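You operate a simulated robot arm through the tools that you are given. There is no shell and no other tool.

You run a simulated robot arm. Do the job below in one go: nothing can be reset, and whatever is moved stays where it is left.

## Task
Uncap the spin tester, give it one empty run and cap it again.
Fine: purple cap in the GOOD tray meanwhile; switch on, press START, switch off when it stops, then the cap.

It is judged by the outcome, as a careful person would: the job done as asked, and still so three seconds after it is handed in. It fails if anything else is knocked over, pushed out of place, dropped, spilled or broken. A push-on lid holds only when it is set on centred and level and pressed home; a screw cap is set on level and turned clockwise until tight.

## Robot
A 5-joint arm with a two-finger parallel gripper, fixed in place. Base frame: the origin is on the floor under the middle of its stand, x ahead of it, y to its left, z up. Lengths are in cm, angles in degrees, forces in N, time in s.
It reaches about 113.4 cm from its shoulder. Its first joint turns from -149.0 to 149.0 degrees. Payload 1.57 kg.
The tool frame sits at the grasp point between the pads (the TCP): z along the fingers, y along the line on which they close. The tips reach 3 cm beyond it. The gripper opens to 11 cm. The fingers are 2.4 cm wide and 1.2 cm thick; the gripper's body (4.8 by 11.2 cm) begins 7.8 cm behind the TCP.
Orientation is told as [roll, pitch, yaw] about the base's x, y, z axes, in that order, counted from this pose: with the fingers straight down and closing along the base's y, the tool's x points along the base's -x, its y along +y and its z along -z.

## Interface
- The arm moves only by the tool send_rows. Its argument "steps" is a list that holds one entry, the list of rows, each a list of 6 numbers: the shift along the tool's x, y, z in units of 200 mm (1.0 is 200 mm), then the turn, a rotation vector about the tool's x, y, z in units of 180 degrees (1.0 is 180 degrees). In form: [[[tx, ty, tz, wx, wy, wz], ...]]. A call has 1 to 20 rows; each row is the pose to reach, as a shift and turn from the pose commanded when the call began, along the tool's axes at that moment. "grip" is the finger opening in cm, from 0 to 11, set as the call begins (left out, the last holds). A call with a number of a shift or a turn outside -1 to 1 is refused whole. Rows are played at 5 a second. More than 5 cm and 8.6 degrees between two rows, or a gripper value outside its range, and nothing of the call is played. A pose out of reach is approached as far as the arm can. The call stops where the force on the tool passes 90 N (or 10 N more than at its start, if that is more) or the arm is blocked; 0.2 s more then pass. The fingers move at their own pace (about 7.2 cm/s each) and stop on an object; they squeeze with about 25 N. The grip force told is the motor's: it shows also when the fingers shut on nothing. Time passes only in rows, and 0.2 s behind the last, so rows that repeat a pose let the fingers close. It gives the time, the measured TCP pose, the force on the tool (base axes), the opening and the grip force at its end, in the units of the frame above (readings bear some noise), with the torque about the TCP (base axes, N m) and any sound that the robot's microphone picked up.
- Cameras (640 x 400 px; columns grow to the right, rows downward): "scene" is fixed at [38.91, 48.78, 161.52]; the picture's right is [0.80, 0.60, 0.00], its down [0.51, -0.68, -0.53] and it looks along [-0.32, 0.42, -0.85] (base axes); focal length 310 px, centre (320, 200). "wrist" rides on the gripper at [7, 1.6, -14.1] in the tool frame; the picture's right is [-0.23, 0.97, 0.00], its down [-0.85, -0.20, -0.48] and it looks along [-0.47, -0.11, 0.88] (tool axes); focal length 222 px, centre (320, 200). There is no depth. A picture from a camera that has moved, and an enlarged one, comes with that camera's place and axes in the base frame and with its lens. The place of the scene camera against the robot may be out by one fixed shift of up to 2.5 cm in any direction.
- camera(camera): a new picture of that camera. The clock stands still meanwhile.
- raise_lower(by): slides the trunk up (or, below 0, down) by that many cm; the arm rides with it, the base frame stays. It gives what a move gives, with no picture.
- close_up(camera, box): a new picture of the part [left, top, right, bottom] of that camera's present view, enlarged. The clock stands still meanwhile.
- hand_in(): hands the job in; it is judged then, once.

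Places have to be worked out from the pictures, the camera data and where the tool is seen. Open the gripper and draw the arm clear of the work before you hand the job in, unless the task says otherwise.

The tools are called as a command line: name --argument value ..., lists and objects as JSON in quotes. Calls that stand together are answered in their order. send_rows: Moves the arm, as the interface text tells. Its arguments: {"type":"object","properties":{"steps":{"type":"array","items":{"type":"array","items":{"type":"array","items":{"type":"number"}}}},"grip":{"type":"number"}},"required":["steps"]} The other tools are called the same way: raise_lower (by) moves the trunk up or down; camera (camera) takes a picture; close_up (camera, box) takes an enlarged picture of a part of a camera's view; hand_in () hands the job in.

At the start:

```text
t: 0.0
position: [-1.11, 58.93, 118.84]
tool_rot: [-0.1, 0.0, -0.1]
contact_force: [0.3, -0.7, -0.3]
ft_torque: [0.0, -0.01, 0.02]
finger_gap: 11.01
grasp_force: 0.2
trunk travel left (down, up): [-92.2, 4.8]
```

scene: 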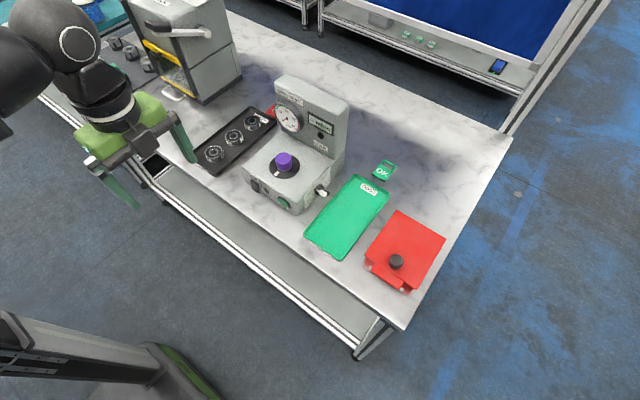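
wrist: 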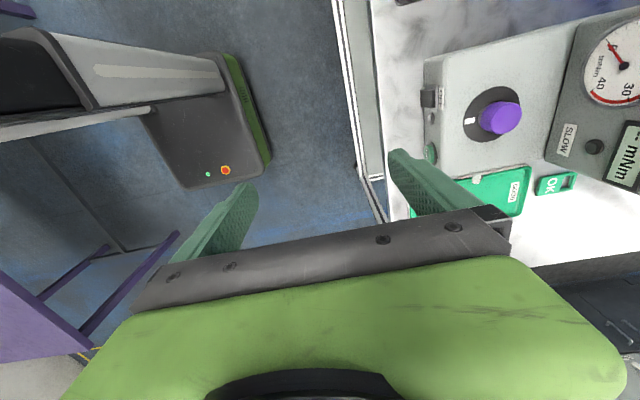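

I start by looking closely at the tester and the tray in the scene view and at the wrist view.

close_up --camera "scene" --box '[230, 60, 360, 220]'

close_up --camera "scene" --box '[290, 150, 460, 300]'

close_up --camera "wrist" --box '[380, 0, 640, 220]'

```text
2.50 times, centred on (295, 140) of scene
camera zoom: at [38.91, 48.78, 161.52], right [0.8, 0.6, 0.0], down [0.51, -0.68, -0.53], along [-0.32, 0.42, -0.85], focal length 775 px, centre (382, 350)
```

zoom: 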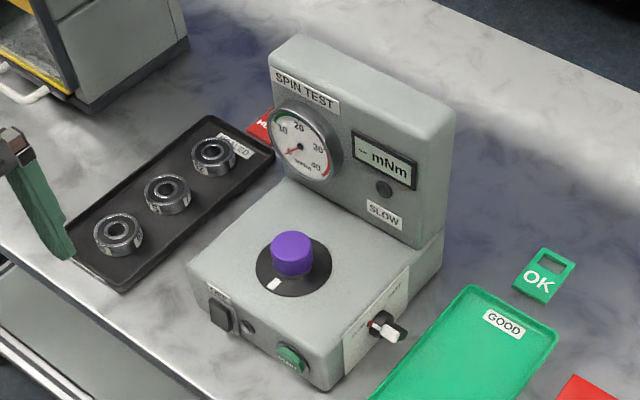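

```text
2.67 times, centred on (375, 225) of scene
camera zoom: at [38.91, 48.78, 161.52], right [0.8, 0.6, 0.0], down [0.51, -0.68, -0.53], along [-0.32, 0.42, -0.85], focal length 827 px, centre (173, 133)
```

zoom: 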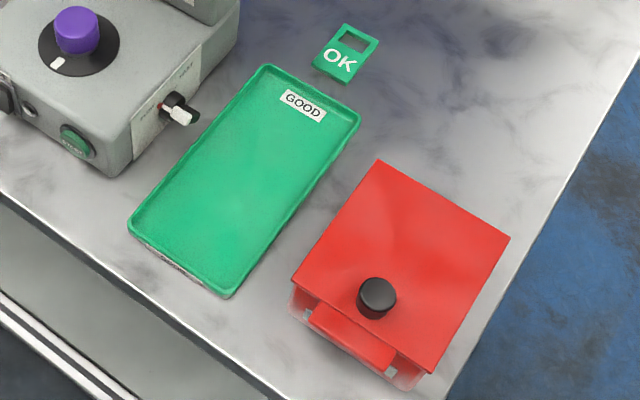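

```text
1.82 times, centred on (510, 110) of wrist
camera zoom: at [-8.09, 60.66, 133.06], right [0.23, 0.97, 0.0], down [0.85, -0.2, 0.48], along [0.47, -0.11, -0.88], focal length 404 px, centre (-26, 364)
```

zoom: 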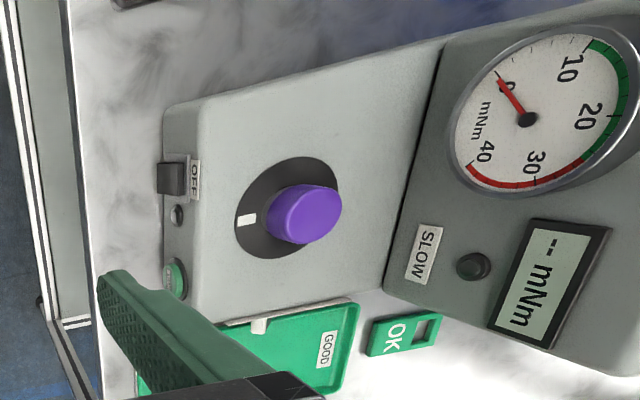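

The cap appears to sit near [2, 83, 102], with the tester's front (switch, START) facing the robot. I turn the tool a quarter turn about the vertical in place, so the wrist camera looks at the front of the tester.

send_rows --steps '[[[0, 0, 0, 0, 0, -0.045], [0, 0, 0, 0, 0, -0.09], [0, 0, 0, 0, 0, -0.135], [0, 0, 0, 0, 0, -0.18], [0, 0, 0, 0, 0, -0.225], [0, 0, 0, 0, 0, -0.27], [0, 0, 0, 0, 0, -0.315], [0, 0, 0, 0, 0, -0.36], [0, 0, 0, 0, 0, -0.405], [0, 0, 0, 0, 0, -0.45], [0, 0, 0, 0, 0, -0.495]]]'

camera --camera "wrist"

```text
t: 2.4
position: [-1.08, 59.01, 118.97]
tool_rot: [0.0, 0.0, 89.4]
contact_force: [0.7, 0.9, 0.9]
ft_torque: [-0.02, 0.02, -0.02]
finger_gap: 11.0
grasp_force: 0.0
trunk travel left (down, up): [-92.2, 4.8]
```

```text
taken
camera wrist: at [-2.82, 52.08, 133.07], right [-0.97, 0.24, 0.0], down [0.21, 0.85, 0.48], along [0.11, 0.46, -0.88], focal length 222 px, centre (320, 200)
```

wrist: 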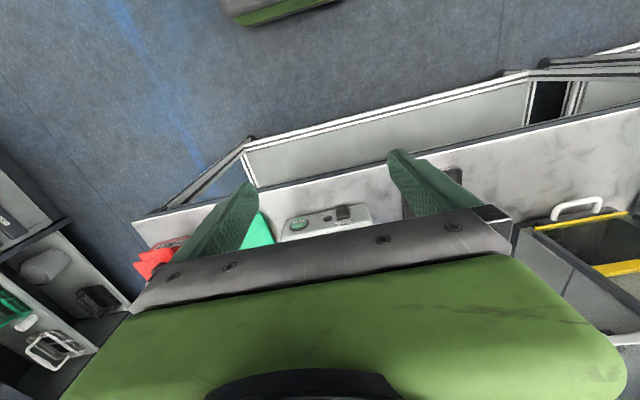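

The gripper body blocks the forward part of this view. I zoom in on the scene camera for the side lever, switch and labels before choosing a viewing pose.

close_up --camera "scene" --box '[295, 165, 345, 215]'

close_up --camera "scene" --box '[240, 140, 310, 215]'

close_up --camera "scene" --box '[265, 70, 355, 165]'

close_up --camera "wrist" --box '[240, 170, 420, 260]'

```text
8.00 times, centred on (320, 190) of scene
camera zoom: at [38.91, 48.78, 161.52], right [0.8, 0.6, 0.0], down [0.51, -0.68, -0.53], along [-0.32, 0.42, -0.85], focal length 2481 px, centre (320, 280)
```

zoom: 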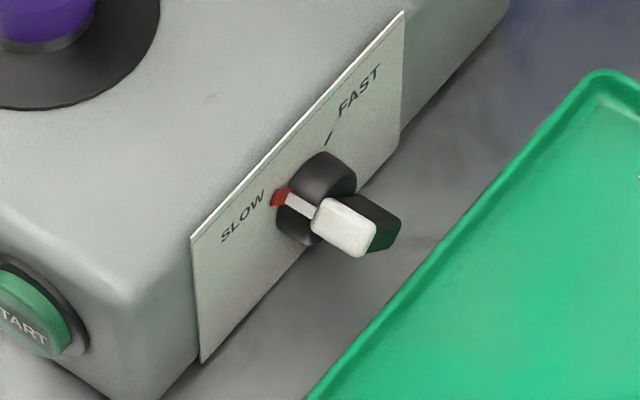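

```text
5.33 times, centred on (275, 178) of scene
camera zoom: at [38.91, 48.78, 161.52], right [0.8, 0.6, 0.0], down [0.51, -0.68, -0.53], along [-0.32, 0.42, -0.85], focal length 1654 px, centre (560, 320)
```

zoom: 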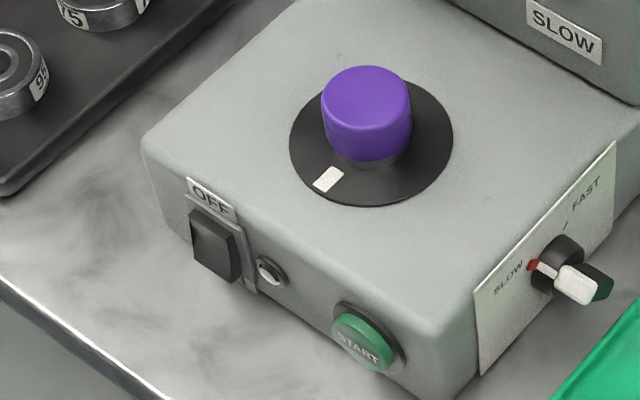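

```text
4.21 times, centred on (310, 118) of scene
camera zoom: at [38.91, 48.78, 161.52], right [0.8, 0.6, 0.0], down [0.51, -0.68, -0.53], along [-0.32, 0.42, -0.85], focal length 1306 px, centre (362, 547)
```

zoom: 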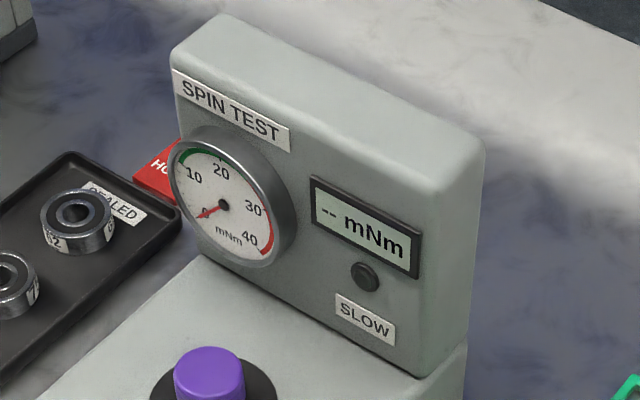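

```text
3.56 times, centred on (330, 215) of wrist
camera zoom: at [-2.82, 52.08, 133.07], right [-0.97, 0.24, 0.0], down [0.21, 0.85, 0.48], along [0.11, 0.46, -0.88], focal length 790 px, centre (284, 147)
```

zoom: 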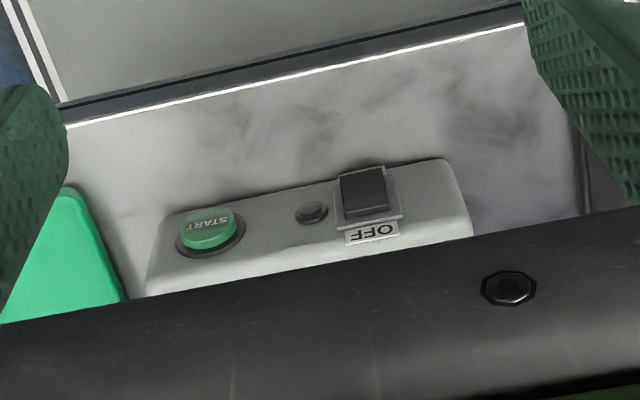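

The tester's yaw is close to the base axes; the rocker, lamp and START are on the front face, and the speed knob stands at SLOW, which I'll leave alone. I tilt the fingers forward 45° and drop a little, so the wrist camera looks at the front face nearly straight on.

send_rows --steps '[[[-0.015, -0.025, 0.07, 0, -0.042, 0], [-0.03, -0.05, 0.14, 0, -0.084, 0], [-0.05, -0.075, 0.21, 0, -0.125, 0], [-0.065, -0.1, 0.29, 0, -0.167, 0], [-0.08, -0.125, 0.37, 0, -0.209, 0], [-0.1, -0.15, 0.45, 0, -0.25, 0]]]'

camera --camera "wrist"

camera --camera "scene"

```text
t: 3.8
position: [1.35, 68.96, 125.78]
tool_rot: [0.0, -44.8, 89.1]
contact_force: [0.1, 0.4, -0.5]
ft_torque: [-0.01, 0.0, 0.03]
finger_gap: 10.95
grasp_force: 0.1
out of reach, approached as far as the arm can: row 1, 2, 3, 4, 5, 6
trunk travel left (down, up): [-92.2, 4.8]
```

```text
taken
camera wrist: at [-0.53, 54.21, 130.96], right [-0.97, 0.18, 0.16], down [0.2, 0.27, 0.94], along [0.12, 0.95, -0.29], focal length 222 px, centre (320, 200)
```

wrist: 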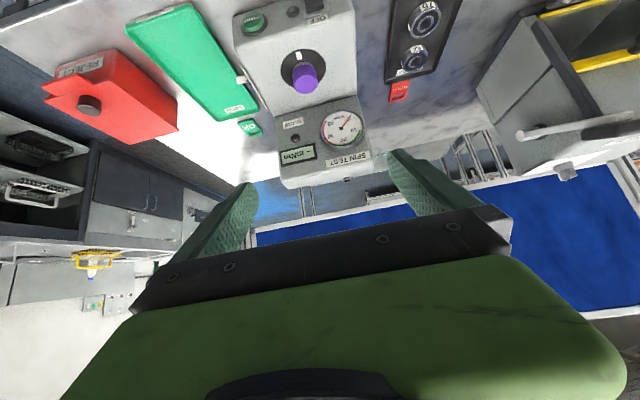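

```text
taken
```

scene: 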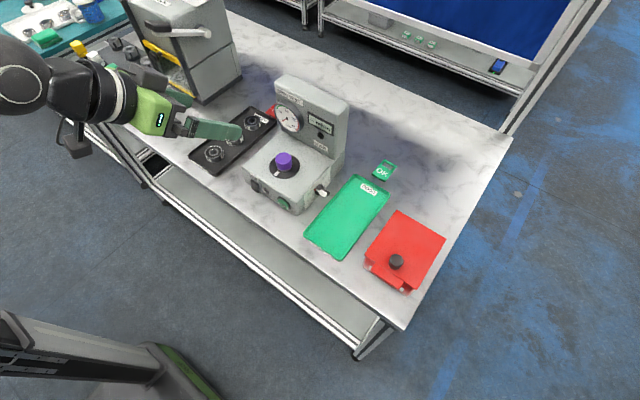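

The arm could not get that low, so it stopped at [1.4, 69, 125.8] with the tilt reached; the trunk will need lowering. This view shows the whole tester, so I zoom in for geometry.

close_up --camera "wrist" --box '[220, 0, 380, 100]'

close_up --camera "wrist" --box '[120, 0, 280, 140]'

close_up --camera "wrist" --box '[260, 90, 400, 200]'

```text
4.00 times, centred on (300, 50) of wrist
camera zoom: at [-0.53, 54.21, 130.96], right [-0.97, 0.18, 0.16], down [0.2, 0.27, 0.94], along [0.12, 0.95, -0.29], focal length 888 px, centre (400, 800)
```

zoom: 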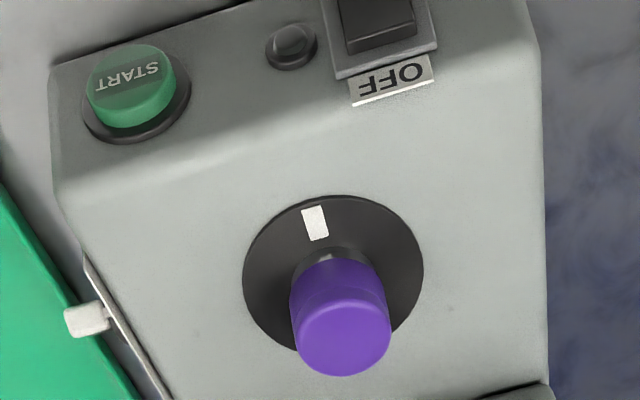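

```text
2.86 times, centred on (200, 70) of wrist
camera zoom: at [-0.53, 54.21, 130.96], right [-0.97, 0.18, 0.16], down [0.2, 0.27, 0.94], along [0.12, 0.95, -0.29], focal length 635 px, centre (663, 571)
```

zoom: 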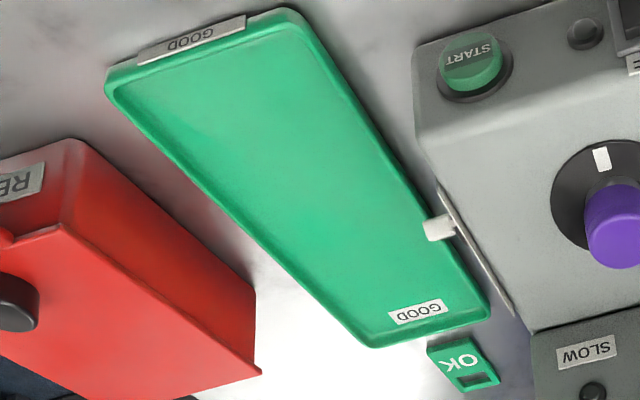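

```text
3.64 times, centred on (330, 145) of wrist
camera zoom: at [-0.53, 54.21, 130.96], right [-0.97, 0.18, 0.16], down [0.2, 0.27, 0.94], along [0.12, 0.95, -0.29], focal length 808 px, centre (284, 400)
```

zoom: 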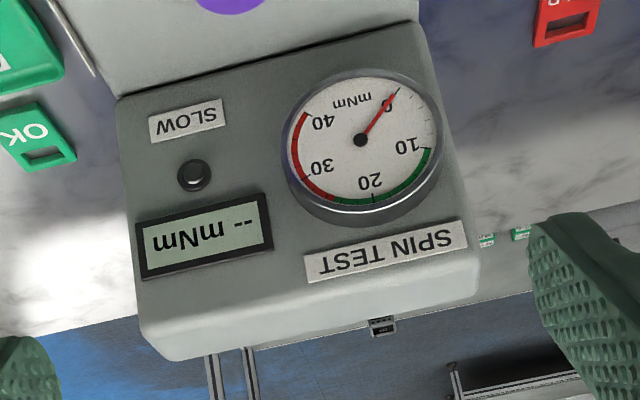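

From the views I put the cap top at about [2.1, 83.6, 101.6] (4 cm across), the black disc at z≈98, and START at about [8, 77, 94]. I lower the trunk 18 cm; the fingertips stay ahead of the tester's front (y≈71 against 77) while the camera gets a close, nearly level view of the switches.

raise_lower --by -18

camera --camera "wrist"

```text
t: 5.8
position: [1.34, 68.98, 107.79]
tool_rot: [0.0, -44.7, 89.0]
contact_force: [-0.7, 0.1, -0.1]
ft_torque: [0.01, -0.02, 0.0]
finger_gap: 10.97
grasp_force: 0.1
trunk travel left (down, up): [-74.2, 22.8]
```

```text
taken
camera wrist: at [-0.53, 54.19, 112.96], right [-0.97, 0.18, 0.16], down [0.2, 0.27, 0.94], along [0.12, 0.95, -0.3], focal length 222 px, centre (320, 200)
```

wrist: 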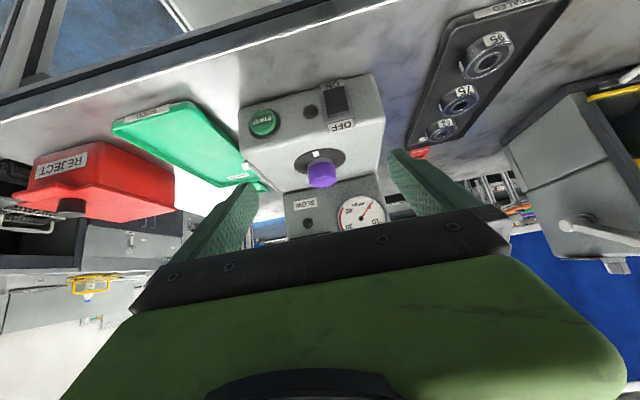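

The front face is now in view, with a label at each end of the rocker. I zoom in on it and the cap.

close_up --camera "wrist" --box '[235, 65, 395, 165]'

close_up --camera "wrist" --box '[270, 130, 390, 205]'

close_up --camera "wrist" --box '[100, 90, 280, 200]'

```text
4.00 times, centred on (315, 115) of wrist
camera zoom: at [-0.53, 54.19, 112.96], right [-0.97, 0.18, 0.16], down [0.2, 0.27, 0.94], along [0.12, 0.95, -0.3], focal length 888 px, centre (340, 540)
```

zoom: 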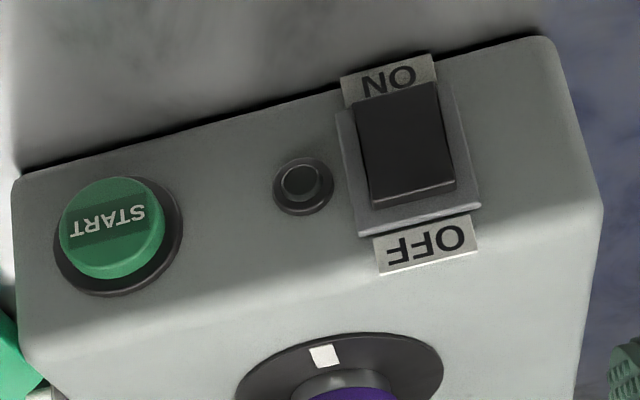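

```text
5.33 times, centred on (330, 168) of wrist
camera zoom: at [-0.53, 54.19, 112.96], right [-0.97, 0.18, 0.16], down [0.2, 0.27, 0.94], along [0.12, 0.95, -0.3], focal length 1185 px, centre (267, 373)
```

zoom: 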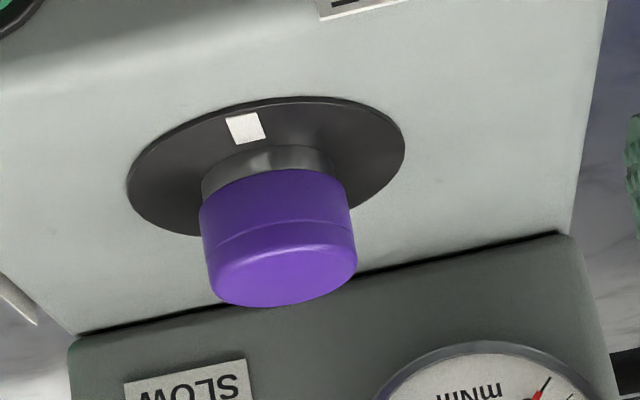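

```text
3.56 times, centred on (190, 145) of wrist
camera zoom: at [-0.53, 54.19, 112.96], right [-0.97, 0.18, 0.16], down [0.2, 0.27, 0.94], along [0.12, 0.95, -0.3], focal length 790 px, centre (782, 396)
```

zoom: 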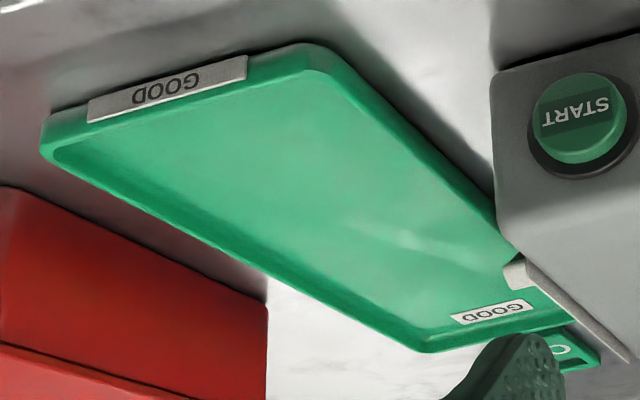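

Readings from the two trunk heights agree: START face at about [8.3, 77.7, 93.3], rocker about x −1.6, z 91.8–95.2 with its ON end (bottom) standing proud so it is OFF now, the spindle axis at about [2.4, 84.0], the cap spanning z 99–101, and the tray roughly x 16.5–28, y 74–98.7. Since the earlier move was clipped, I send one zero row to learn what pose is now counted as commanded.

send_rows --steps '[[[0, 0, 0, 0, 0, 0]]]'

```text
t: 6.2
position: [1.42, 68.97, 107.61]
tool_rot: [-0.1, -44.7, 89.1]
contact_force: [-1.1, 0.3, 0.1]
ft_torque: [0.03, -0.06, 0.02]
finger_gap: 11.0
grasp_force: 0.0
trunk travel left (down, up): [-74.2, 22.8]
```

The commanded pose equals the measured one. Now I straighten the fingers to vertical while moving above the cap to [2.4, 84, 112] (tips at 109, cap top at 101, gauge panel at y≥92).

send_rows --steps '[[[-0.0986, -0.0053, 0.0533, 0, 0.0355, 0], [-0.197, -0.0106, 0.1066, 0, 0.071, 0], [-0.2957, -0.0159, 0.16, 0, 0.1064, 0], [-0.394, -0.021, 0.213, 0, 0.142, 0], [-0.493, -0.0264, 0.2664, 0, 0.1774, 0], [-0.591, -0.0317, 0.32, 0, 0.213, 0], [-0.69, -0.037, 0.373, 0, 0.2483, 0]]]'

camera --camera "wrist"

```text
t: 7.8
position: [2.33, 84.13, 100.82]
tool_rot: [0.0, 0.3, 89.1]
contact_force: [-0.5, 0.5, -1.0]
ft_torque: [0.01, 0.0, -0.01]
finger_gap: 10.98
grasp_force: 0.0
out of reach, approached as far as the arm can: row 1, 2, 3, 4, 5, 6, 7
trunk travel left (down, up): [-74.2, 22.8]
```

```text
taken
camera wrist: at [0.52, 77.33, 115.05], right [-0.97, 0.24, 0.0], down [0.21, 0.85, 0.48], along [0.12, 0.46, -0.88], focal length 222 px, centre (320, 200)
```

wrist: 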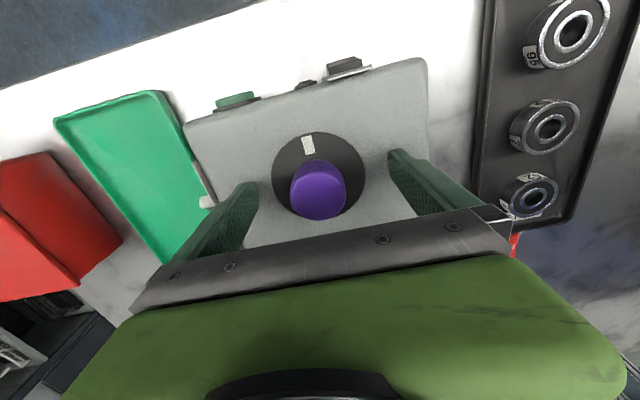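

The arm settled at z = 100.8 rather than 112: the vertical position evidently comes only from the trunk (and tilt), so from now on I'll use raise_lower for height. Nothing was touched (force ≈ 1 N); the fingers straddle the cap with the tips just above the tester's top, so I raise the trunk 1.5 cm and look closely.

raise_lower --by 1.5

close_up --camera "wrist" --box '[220, 110, 440, 250]'

close_up --camera "scene" --box '[220, 80, 380, 220]'

```text
t: 8.4
position: [2.26, 84.14, 102.3]
tool_rot: [0.0, 0.0, 89.2]
contact_force: [-0.1, 0.0, -1.1]
ft_torque: [-0.03, -0.02, 0.05]
finger_gap: 10.99
grasp_force: 0.2
trunk travel left (down, up): [-75.7, 21.3]
```

```text
2.86 times, centred on (330, 180) of wrist
camera zoom: at [0.49, 77.25, 116.55], right [-0.97, 0.24, 0.0], down [0.21, 0.85, 0.48], along [0.12, 0.46, -0.88], focal length 635 px, centre (291, 257)
```

zoom: 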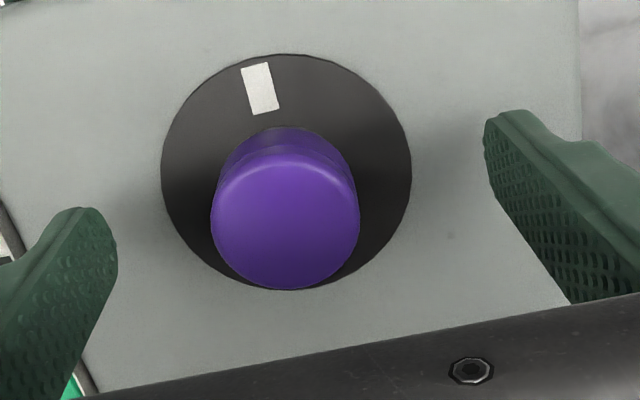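

```text
2.86 times, centred on (300, 150) of scene
camera zoom: at [38.91, 48.78, 161.52], right [0.8, 0.6, 0.0], down [0.51, -0.68, -0.53], along [-0.32, 0.42, -0.85], focal length 886 px, centre (377, 343)
```

zoom: 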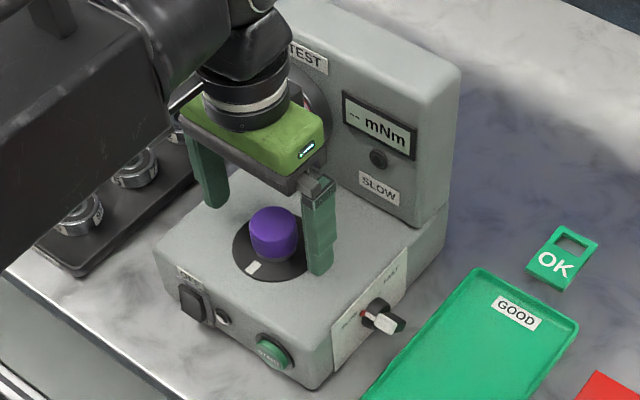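

The cap centre comes out at [2.4, 84.25] and the TCP is at [2.26, 84.14, 102.3], so I nudge by about 1.5 mm and close the fingers on the cap (tips at 99.3, just above its lower rim).

send_rows --steps '[[[-0.006, -0.007, 0, 0, 0, 0], [-0.006, -0.007, 0, 0, 0, 0]]]' --grip 6

send_rows --steps '[[[0, 0, 0, 0, 0, 0], [0, 0, 0, 0, 0, 0], [0, 0, 0, 0, 0, 0], [0, 0, 0, 0, 0, 0], [0, 0, 0, 0, 0, 0]]]' --grip 3

close_up --camera "wrist" --box '[220, 110, 440, 250]'

```text
t: 9.0
position: [2.35, 84.14, 102.3]
tool_rot: [0.0, 0.0, 89.1]
contact_force: [-0.8, -0.5, 0.0]
ft_torque: [-0.01, -0.01, 0.01]
finger_gap: 5.96
grasp_force: 0.1
trunk travel left (down, up): [-75.7, 21.3]
```

```text
t: 10.2
position: [2.42, 84.25, 102.32]
tool_rot: [0.0, 0.0, 89.1]
contact_force: [0.1, -0.6, 1.4]
ft_torque: [-0.01, 0.02, -0.03]
finger_gap: 3.95
grasp_force: 24.5
trunk travel left (down, up): [-75.7, 21.3]
```

```text
2.86 times, centred on (330, 180) of wrist
camera zoom: at [0.61, 77.34, 116.56], right [-0.97, 0.24, 0.0], down [0.21, 0.85, 0.48], along [0.12, 0.46, -0.88], focal length 635 px, centre (291, 257)
```

zoom: 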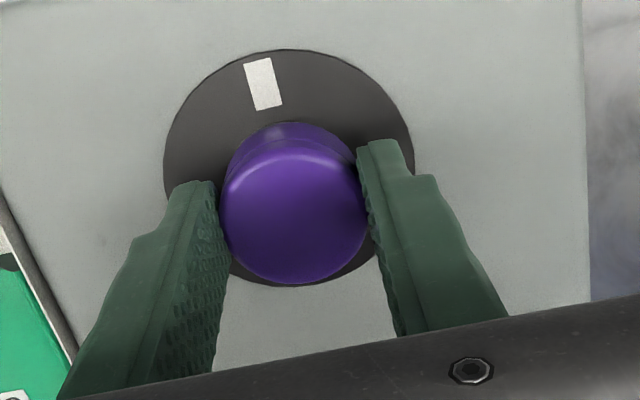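

The cap is held at a 3.95 cm gap with 24.5 N. I try a small upward pull of 0.5 cm and read the force to learn whether it pulls off or is threaded.

raise_lower --by 0.5

close_up --camera "wrist" --box '[220, 110, 440, 250]'

```text
t: 10.8
position: [2.31, 84.21, 102.84]
tool_rot: [0.0, 0.0, 89.1]
contact_force: [0.1, 0.0, -0.5]
ft_torque: [0.0, -0.02, 0.01]
finger_gap: 3.95
grasp_force: 24.5
trunk travel left (down, up): [-76.2, 20.8]
```

```text
2.86 times, centred on (330, 180) of wrist
camera zoom: at [0.61, 77.35, 117.06], right [-0.97, 0.24, 0.0], down [0.21, 0.85, 0.48], along [0.12, 0.46, -0.88], focal length 635 px, centre (291, 257)
```

zoom: 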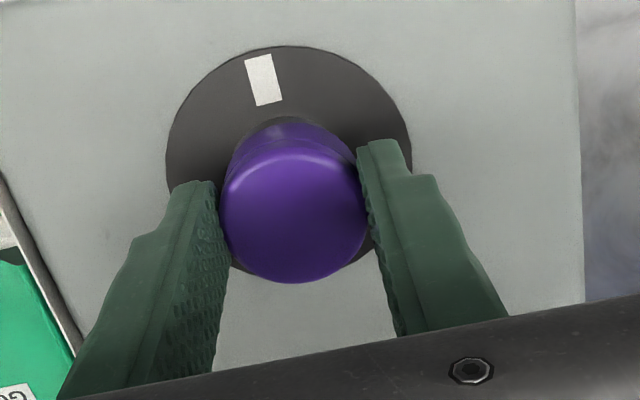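

The cap came up with the fingers and the force is back to zero, so it is a push-on cap and already loose. I raise it well clear, another 8 cm.

raise_lower --by 8

camera --camera "wrist"

camera --camera "scene"

```text
t: 11.9
position: [2.39, 84.16, 110.81]
tool_rot: [0.0, 0.0, 89.1]
contact_force: [0.2, -1.0, -0.4]
ft_torque: [0.01, 0.0, 0.0]
finger_gap: 3.97
grasp_force: 24.9
trunk travel left (down, up): [-84.2, 12.8]
```

```text
taken
camera wrist: at [0.61, 77.36, 125.05], right [-0.97, 0.24, 0.0], down [0.21, 0.85, 0.48], along [0.12, 0.46, -0.88], focal length 222 px, centre (320, 200)
```

wrist: 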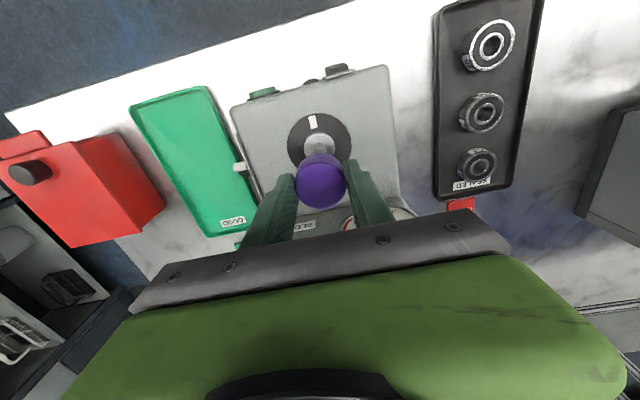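

```text
taken
```

scene: 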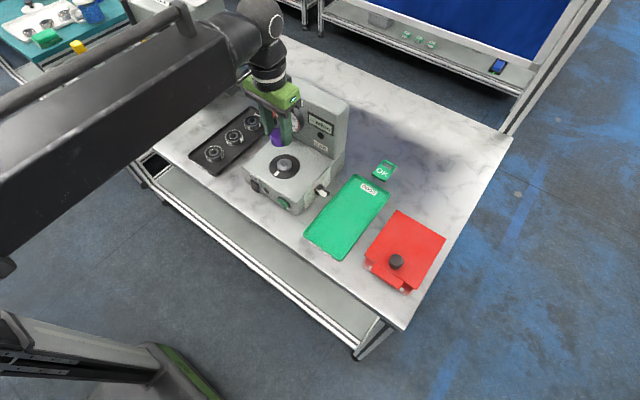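

The spindle is now bare and the cap hangs in the fingers. The tray's mid-line is at about x 22.2, so I carry the cap sideways at this height to [22.2, 84.2].

send_rows --steps '[[[-0.0019, -0.124, 0, 0, 0, 0], [-0.0039, -0.248, 0, 0, 0, 0], [-0.0058, -0.371, 0, 0, 0, 0], [-0.0078, -0.495, 0, 0, 0, 0], [-0.0097, -0.619, 0, 0, 0, 0], [-0.0116, -0.743, 0, 0, 0, 0], [-0.0136, -0.866, 0, 0, 0, 0], [-0.0155, -0.99, 0, 0, 0, 0], [-0.0155, -0.99, 0, 0, 0, 0]]]'

camera --camera "wrist"

camera --camera "scene"

```text
t: 13.9
position: [22.05, 84.25, 110.82]
tool_rot: [0.0, 0.0, 89.1]
contact_force: [0.4, -0.4, -1.1]
ft_torque: [-0.03, -0.03, 0.0]
finger_gap: 3.97
grasp_force: 25.1
trunk travel left (down, up): [-84.2, 12.8]
```

```text
taken
camera wrist: at [20.32, 77.41, 125.07], right [-0.97, 0.24, 0.0], down [0.21, 0.85, 0.48], along [0.12, 0.46, -0.88], focal length 222 px, centre (320, 200)
```

wrist: 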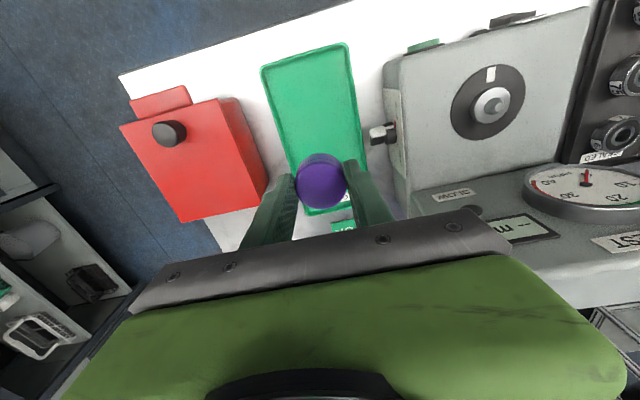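

```text
taken
```

scene: 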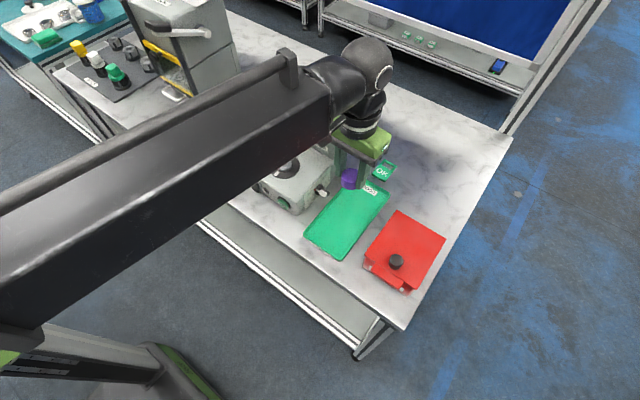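

The tray's mid-line at y = 84 is x ≈ 22.2, and the cap is over it at [22.05, 84.25]. I lower to about 1.7 cm above the expected floor contact first.

raise_lower --by -15.8

camera --camera "wrist"

close_up --camera "scene" --box '[290, 130, 410, 250]'

```text
t: 15.8
position: [22.11, 84.38, 95.1]
tool_rot: [0.0, 0.0, 89.1]
contact_force: [-0.2, -0.2, 0.1]
ft_torque: [0.02, -0.01, 0.02]
finger_gap: 3.95
grasp_force: 24.7
trunk travel left (down, up): [-68.4, 28.6]
```

```text
taken
camera wrist: at [20.32, 77.4, 109.28], right [-0.97, 0.24, 0.0], down [0.21, 0.85, 0.48], along [0.12, 0.46, -0.88], focal length 222 px, centre (320, 200)
```

wrist: 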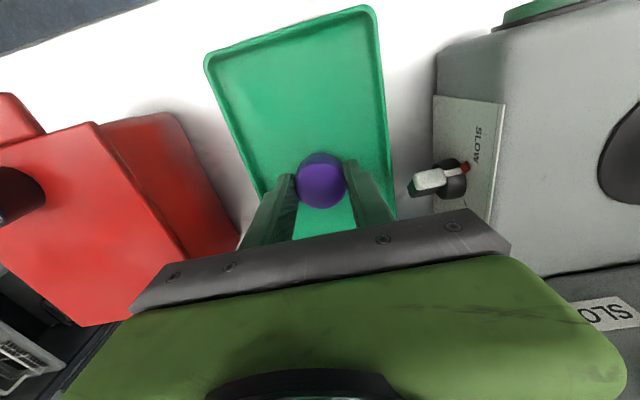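

```text
3.33 times, centred on (350, 190) of scene
camera zoom: at [38.91, 48.78, 161.52], right [0.8, 0.6, 0.0], down [0.51, -0.68, -0.53], along [-0.32, 0.42, -0.85], focal length 1034 px, centre (220, 233)
```

zoom: 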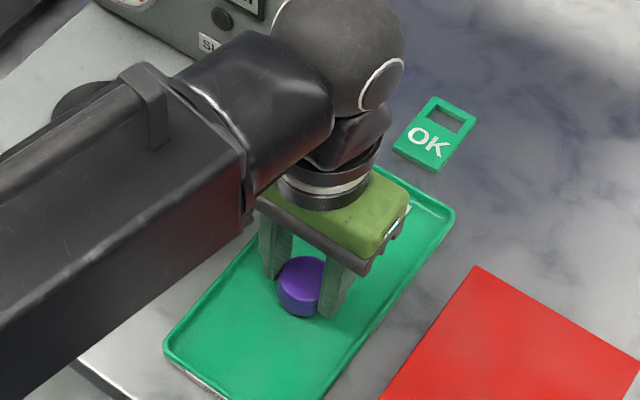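

Tray walls are well clear of the fingers. I lower in small steps, watching the force for floor contact.

raise_lower --by -1.0

raise_lower --by -0.4

raise_lower --by -0.3

```text
t: 16.3
position: [22.02, 84.18, 94.25]
tool_rot: [0.0, -0.1, 89.1]
contact_force: [2.3, 4.5, 14.3]
ft_torque: [0.21, -0.05, 0.01]
finger_gap: 3.93
grasp_force: 25.2
trunk travel left (down, up): [-67.4, 29.6]
```

```text
t: 16.9
position: [22.02, 84.11, 93.76]
tool_rot: [0.0, 0.0, 89.0]
contact_force: [1.0, -1.2, 13.2]
ft_torque: [0.03, -0.04, 0.0]
finger_gap: 3.96
grasp_force: 25.1
trunk travel left (down, up): [-67.0, 30.0]
```

```text
t: 17.4
position: [21.99, 84.06, 93.52]
tool_rot: [0.0, 0.0, 89.1]
contact_force: [1.5, 1.1, 22.5]
ft_torque: [-0.12, 0.22, -0.08]
finger_gap: 3.97
grasp_force: 24.8
trunk travel left (down, up): [-66.7, 30.3]
```

Contact began near TCP z 94.2 and the force is now 22 N, so the cap sits on the floor of the tray. I ease up 2 mm and open the fingers to 6 cm to release it.

raise_lower --by 0.2

send_rows --steps '[[[0, 0, 0, 0, 0, 0], [0, 0, 0, 0, 0, 0], [0, 0, 0, 0, 0, 0]]]' --grip 6.4

camera --camera "wrist"

```text
t: 17.9
position: [22.09, 84.24, 93.54]
tool_rot: [0.1, 0.0, 89.1]
contact_force: [0.3, 0.8, -1.1]
ft_torque: [0.03, -0.02, -0.03]
finger_gap: 3.95
grasp_force: 24.9
trunk travel left (down, up): [-66.9, 30.1]
```

```text
t: 18.7
position: [21.99, 84.27, 93.63]
tool_rot: [0.0, 0.0, 89.1]
contact_force: [0.2, 1.1, 0.3]
ft_torque: [0.0, -0.02, 0.02]
finger_gap: 6.4
grasp_force: 0.0
trunk travel left (down, up): [-66.9, 30.1]
```

```text
taken
camera wrist: at [20.32, 77.41, 107.77], right [-0.97, 0.24, 0.0], down [0.21, 0.85, 0.48], along [0.12, 0.46, -0.88], focal length 222 px, centre (320, 200)
```

wrist: 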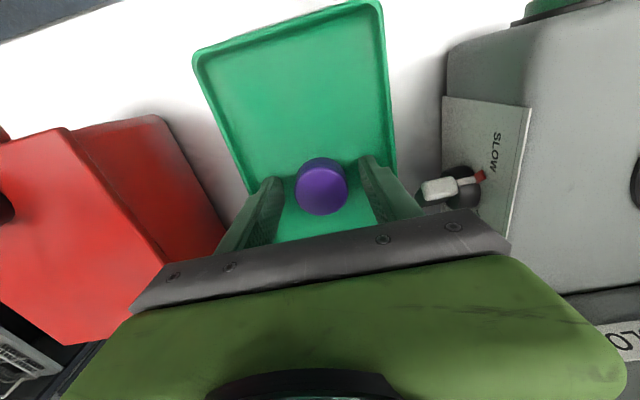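

The cap stands upright, centred in the tray, and the fingers are clear of it. I raise the trunk 12 cm straight up before moving away.

raise_lower --by 12

camera --camera "wrist"

```text
t: 20.2
position: [21.95, 84.27, 105.52]
tool_rot: [0.1, 0.0, 89.1]
contact_force: [-0.2, 0.9, -0.2]
ft_torque: [0.02, 0.01, 0.02]
finger_gap: 6.4
grasp_force: 0.1
trunk travel left (down, up): [-78.9, 18.1]
```

```text
taken
camera wrist: at [20.31, 77.42, 119.76], right [-0.97, 0.24, 0.0], down [0.21, 0.85, 0.48], along [0.12, 0.46, -0.88], focal length 222 px, centre (320, 200)
```

wrist: 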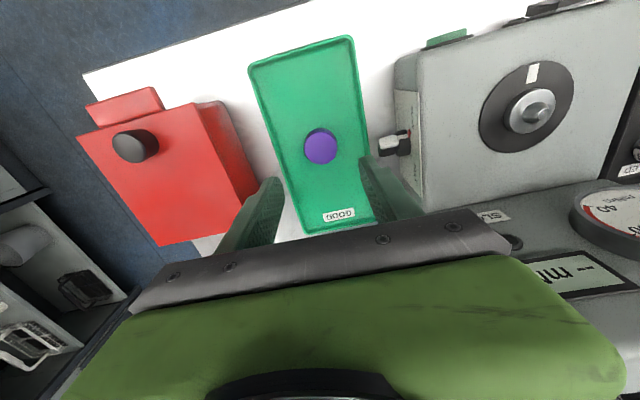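

The cap stays put in the tray. I close the fingers and move in two stages to in front of the rocker, at [-1.65, 66], still above the tester's height.

send_rows --steps '[[[0.0931, 0.1168, 0, 0, 0, 0], [0.1862, 0.2336, 0, 0, 0, 0], [0.2793, 0.3504, 0, 0, 0, 0], [0.3724, 0.4672, 0, 0, 0, 0], [0.4655, 0.584, 0, 0, 0, 0]]]' --grip 0

send_rows --steps '[[[0.0931, 0.1168, 0, 0, 0, 0], [0.1862, 0.2336, 0, 0, 0, 0], [0.2793, 0.3504, 0, 0, 0, 0], [0.3724, 0.4672, 0, 0, 0, 0], [0.4655, 0.584, 0, 0, 0, 0]]]'

```text
t: 21.4
position: [10.18, 75.16, 105.47]
tool_rot: [-0.1, -0.1, 89.1]
contact_force: [-0.7, 0.3, -0.5]
ft_torque: [-0.01, 0.0, 0.0]
finger_gap: 0.01
grasp_force: 21.5
trunk travel left (down, up): [-78.9, 18.1]
```

```text
t: 22.6
position: [-1.79, 65.97, 105.65]
tool_rot: [0.0, 0.0, 89.1]
contact_force: [0.5, -0.3, -1.0]
ft_torque: [0.02, 0.0, -0.03]
finger_gap: 0.0
grasp_force: 21.0
trunk travel left (down, up): [-78.9, 18.1]
```

Fingers are closed and ahead of the rocker. I tilt them forward to 50° (allowing for the rise this brings), with the TCP ending at y ≈ 71.5.

send_rows --steps '[[[-0.0393, 0, -0.0093, 0, -0.0397, 0], [-0.0786, 0, -0.037, 0, -0.0794, 0], [-0.1179, 0, -0.0826, 0, -0.119, 0], [-0.1571, 0, -0.1456, 0, -0.1587, 0], [-0.1964, 0, -0.2247, 0, -0.1984, 0], [-0.2357, 0, -0.319, 0, -0.2381, 0], [-0.275, 0, -0.4269, 0, -0.2778, 0]]]'

camera --camera "wrist"

```text
t: 24.2
position: [-1.5, 71.61, 114.13]
tool_rot: [0.0, -50.2, 89.1]
contact_force: [-0.3, 0.6, -0.1]
ft_torque: [0.01, 0.0, 0.01]
finger_gap: 0.0
grasp_force: 21.2
trunk travel left (down, up): [-78.9, 18.1]
```

```text
taken
camera wrist: at [-3.38, 56.35, 117.89], right [-0.97, 0.16, 0.17], down [0.2, 0.18, 0.96], along [0.12, 0.97, -0.2], focal length 222 px, centre (320, 200)
```

wrist: 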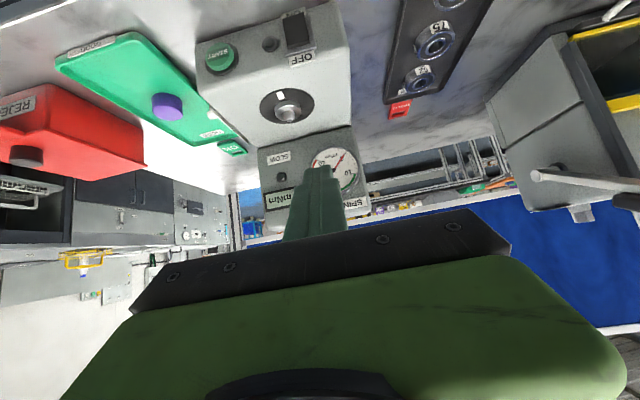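

The tilt model holds (z = 114.1 as predicted). I lower 12 cm and look again at the rocker from closer to level.

raise_lower --by -12

camera --camera "wrist"

close_up --camera "wrist" --box '[220, 90, 380, 200]'

```text
t: 25.7
position: [-1.46, 71.56, 102.06]
tool_rot: [0.0, -50.1, 89.1]
contact_force: [0.3, -0.1, -0.2]
ft_torque: [0.03, -0.01, -0.01]
finger_gap: 0.0
grasp_force: 21.4
trunk travel left (down, up): [-66.9, 30.1]
```

```text
taken
camera wrist: at [-3.37, 56.36, 105.89], right [-0.97, 0.16, 0.17], down [0.2, 0.18, 0.96], along [0.12, 0.97, -0.21], focal length 222 px, centre (320, 200)
```

wrist: 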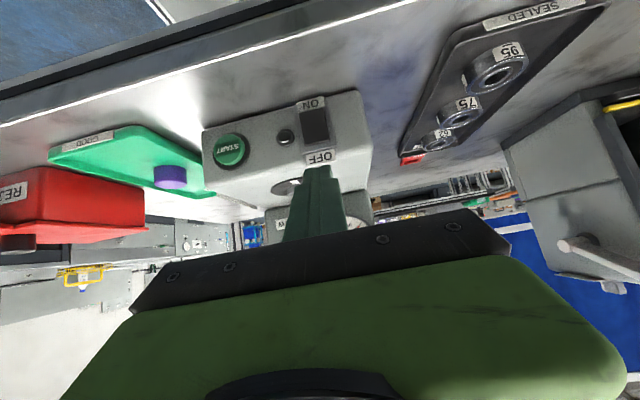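

```text
3.64 times, centred on (300, 145) of wrist
camera zoom: at [-3.37, 56.36, 105.89], right [-0.97, 0.16, 0.17], down [0.2, 0.18, 0.96], along [0.12, 0.97, -0.21], focal length 808 px, centre (393, 400)
```

zoom: 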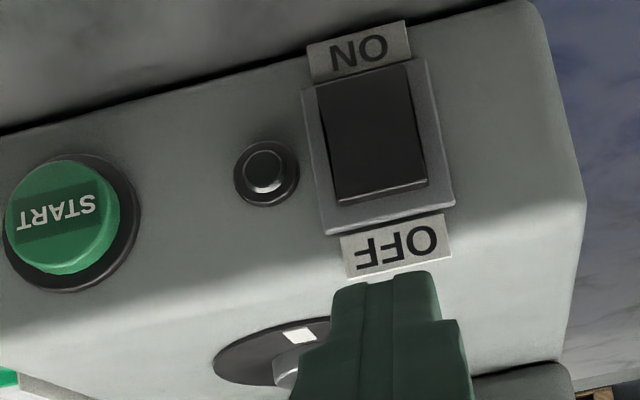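

I zoom further on the rocker to judge its present tilt.

close_up --camera "wrist" --box '[290, 90, 350, 170]'

close_up --camera "scene" --box '[245, 170, 285, 205]'

```text
5.00 times, centred on (320, 130) of wrist
camera zoom: at [-3.37, 56.36, 105.89], right [-0.97, 0.16, 0.17], down [0.2, 0.18, 0.96], along [0.12, 0.97, -0.21], focal length 1111 px, centre (320, 550)
```

zoom: 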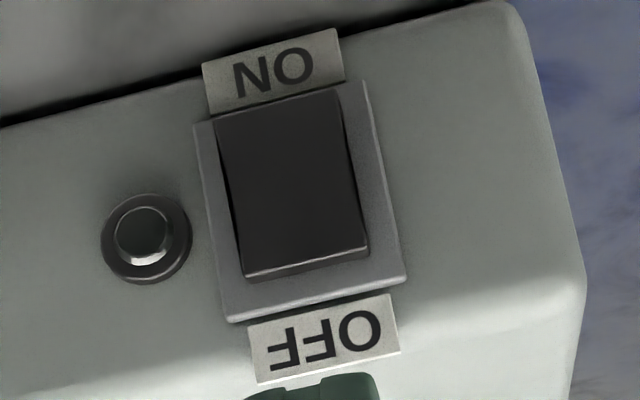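

```text
11.43 times, centred on (265, 188) of scene
camera zoom: at [38.91, 48.78, 161.52], right [0.8, 0.6, 0.0], down [0.51, -0.68, -0.53], along [-0.32, 0.42, -0.85], focal length 3544 px, centre (949, 343)
```

zoom: 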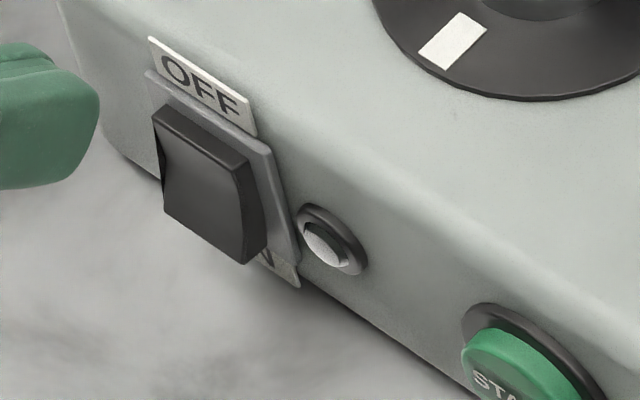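

The side profile in the scene view shows the ON (lower) end standing proud, centre of the rocker at about z 93.55, so it is OFF. I lower 8.5 cm so the fingertip edge will meet the ON half at z ≈ 92.5, then creep forward 2 cm.

raise_lower --by -8.5

send_rows --steps '[[[-0.016, 0.0004, 0.0192, 0, 0, 0], [-0.0321, 0.0008, 0.0384, 0, 0, 0], [-0.0481, 0.0012, 0.0575, 0, 0, 0], [-0.0577, 0.0014, 0.069, 0, 0, 0]]]'

camera --camera "wrist"

close_up --camera "scene" --box '[220, 150, 310, 215]'

```text
t: 26.9
position: [-1.56, 71.56, 93.68]
tool_rot: [0.0, -50.1, 89.1]
contact_force: [-0.4, -0.4, 0.4]
ft_torque: [0.03, 0.03, 0.01]
finger_gap: 0.01
grasp_force: 21.5
trunk travel left (down, up): [-58.4, 38.6]
```

```text
t: 27.9
position: [-1.43, 73.39, 93.62]
tool_rot: [-0.1, -50.1, 89.2]
contact_force: [0.3, -0.2, 0.6]
ft_torque: [-0.01, 0.02, 0.0]
finger_gap: 0.01
grasp_force: 21.2
trunk travel left (down, up): [-58.4, 38.6]
heard: click
```

```text
taken
camera wrist: at [-3.38, 58.17, 97.38], right [-0.97, 0.16, 0.17], down [0.2, 0.18, 0.96], along [0.12, 0.97, -0.21], focal length 222 px, centre (320, 200)
```

wrist: 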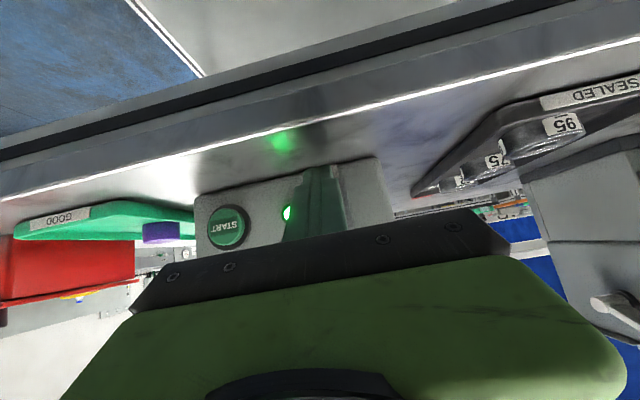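

```text
6.15 times, centred on (265, 182) of scene
camera zoom: at [38.91, 48.78, 161.52], right [0.8, 0.6, 0.0], down [0.51, -0.68, -0.53], along [-0.32, 0.42, -0.85], focal length 1908 px, centre (658, 308)
```

zoom: 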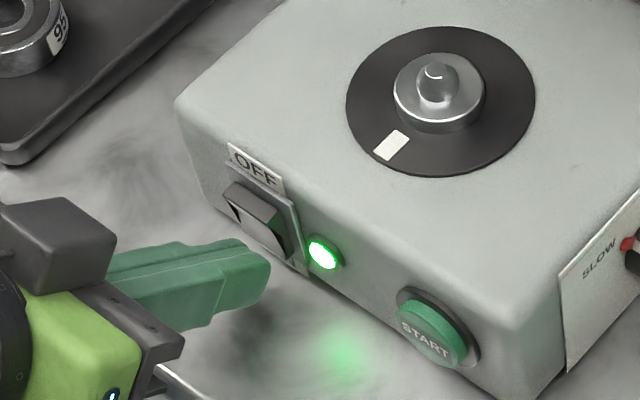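

The rocker clicked over and the power lamp is green: switched ON with almost no force left. I back off 2 cm and slide sideways to stand in front of START at x ≈ 8.3.

send_rows --steps '[[[0.0321, -0.0008, -0.0384, 0, 0, 0], [0.0641, -0.0016, -0.0767, 0, 0, 0], [0.0629, -0.1241, -0.0752, 0, 0, 0], [0.0616, -0.2466, -0.0737, 0, 0, 0], [0.0604, -0.3691, -0.0722, 0, 0, 0], [0.0591, -0.4916, -0.0707, 0, 0, 0], [0.0591, -0.4916, -0.0707, 0, 0, 0]]]'

raise_lower --by 0.5

camera --camera "wrist"

close_up --camera "scene" --box '[230, 70, 360, 220]'

```text
t: 29.5
position: [8.27, 71.31, 93.66]
tool_rot: [0.1, -50.1, 89.1]
contact_force: [1.2, 0.4, 0.3]
ft_torque: [0.0, 0.02, -0.03]
finger_gap: 0.0
grasp_force: 20.9
trunk travel left (down, up): [-58.4, 38.6]
```

```text
t: 30.1
position: [8.24, 71.23, 94.15]
tool_rot: [0.0, -50.2, 89.1]
contact_force: [-0.5, -0.5, 0.2]
ft_torque: [0.0, 0.02, 0.01]
finger_gap: 0.03
grasp_force: 21.4
trunk travel left (down, up): [-58.9, 38.1]
```

```text
taken
camera wrist: at [6.43, 56.08, 97.88], right [-0.97, 0.16, 0.17], down [0.2, 0.18, 0.96], along [0.12, 0.97, -0.21], focal length 222 px, centre (320, 200)
```

wrist: 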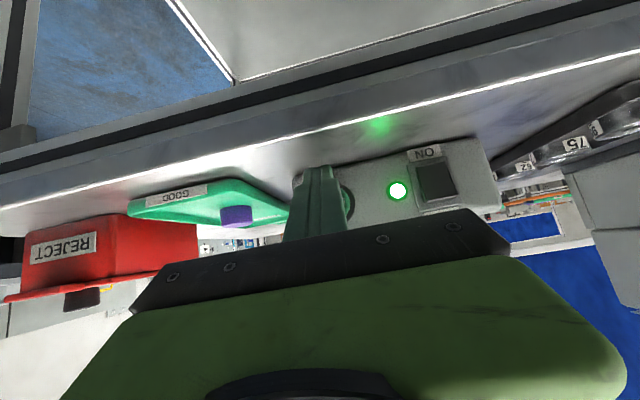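

```text
2.67 times, centred on (295, 145) of scene
camera zoom: at [38.91, 48.78, 161.52], right [0.8, 0.6, 0.0], down [0.51, -0.68, -0.53], along [-0.32, 0.42, -0.85], focal length 827 px, centre (387, 347)
```

zoom: 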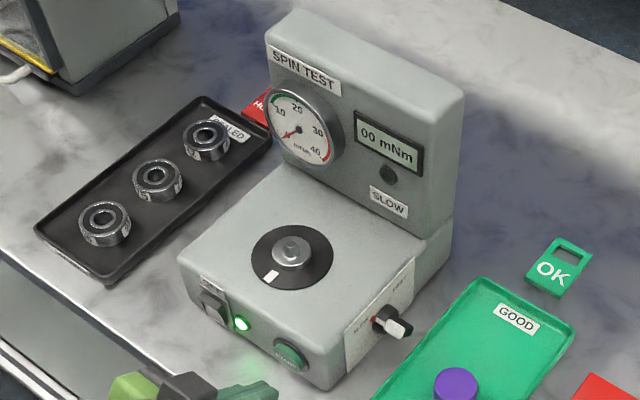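

The display now reads "00 mNm" and the spindle is still. The fingertip is lined up with START, so I creep forward 3.5 cm towards it.

send_rows --steps '[[[-0.0321, 0.0008, 0.0384, 0, 0, 0], [-0.0641, 0.0016, 0.0767, 0, 0, 0], [-0.0898, 0.0022, 0.1074, 0, 0, 0], [-0.0994, 0.0024, 0.1189, 0, 0, 0], [-0.1058, 0.0026, 0.1266, 0, 0, 0], [-0.1122, 0.0028, 0.1343, 0, 0, 0]]]'

```text
t: 31.5
position: [8.26, 74.41, 94.18]
tool_rot: [0.0, -49.8, 89.0]
contact_force: [-0.2, -37.1, -11.5]
ft_torque: [-0.71, -0.04, 0.02]
finger_gap: 0.0
grasp_force: 20.8
trunk travel left (down, up): [-58.9, 38.1]
heard: click
```

A click and a 37 N push show START has been pressed. I back off straight away and watch the tester.

send_rows --steps '[[[0.0321, -0.0008, -0.0384, 0, 0, 0], [0.0641, -0.0016, -0.0767, 0, 0, 0], [0.0962, -0.0024, -0.1151, 0, 0, 0]]]'

close_up --camera "scene" --box '[230, 70, 360, 220]'

```text
t: 32.3
position: [8.37, 71.72, 94.12]
tool_rot: [-0.1, -50.2, 89.2]
contact_force: [0.7, -0.1, -0.1]
ft_torque: [0.03, 0.0, 0.02]
finger_gap: 0.0
grasp_force: 21.4
trunk travel left (down, up): [-58.9, 38.1]
```

```text
2.67 times, centred on (295, 145) of scene
camera zoom: at [38.91, 48.78, 161.52], right [0.8, 0.6, 0.0], down [0.51, -0.68, -0.53], along [-0.32, 0.42, -0.85], focal length 827 px, centre (387, 347)
```

zoom: 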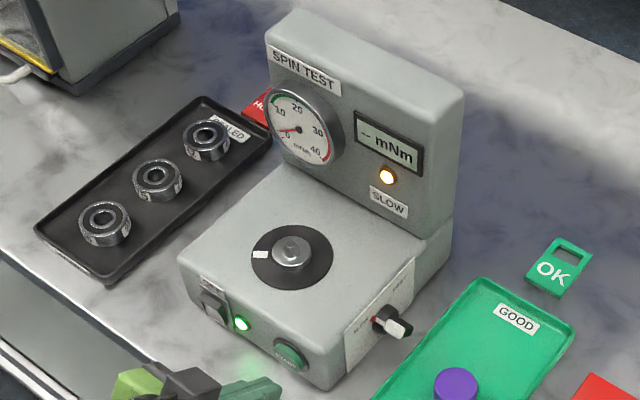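

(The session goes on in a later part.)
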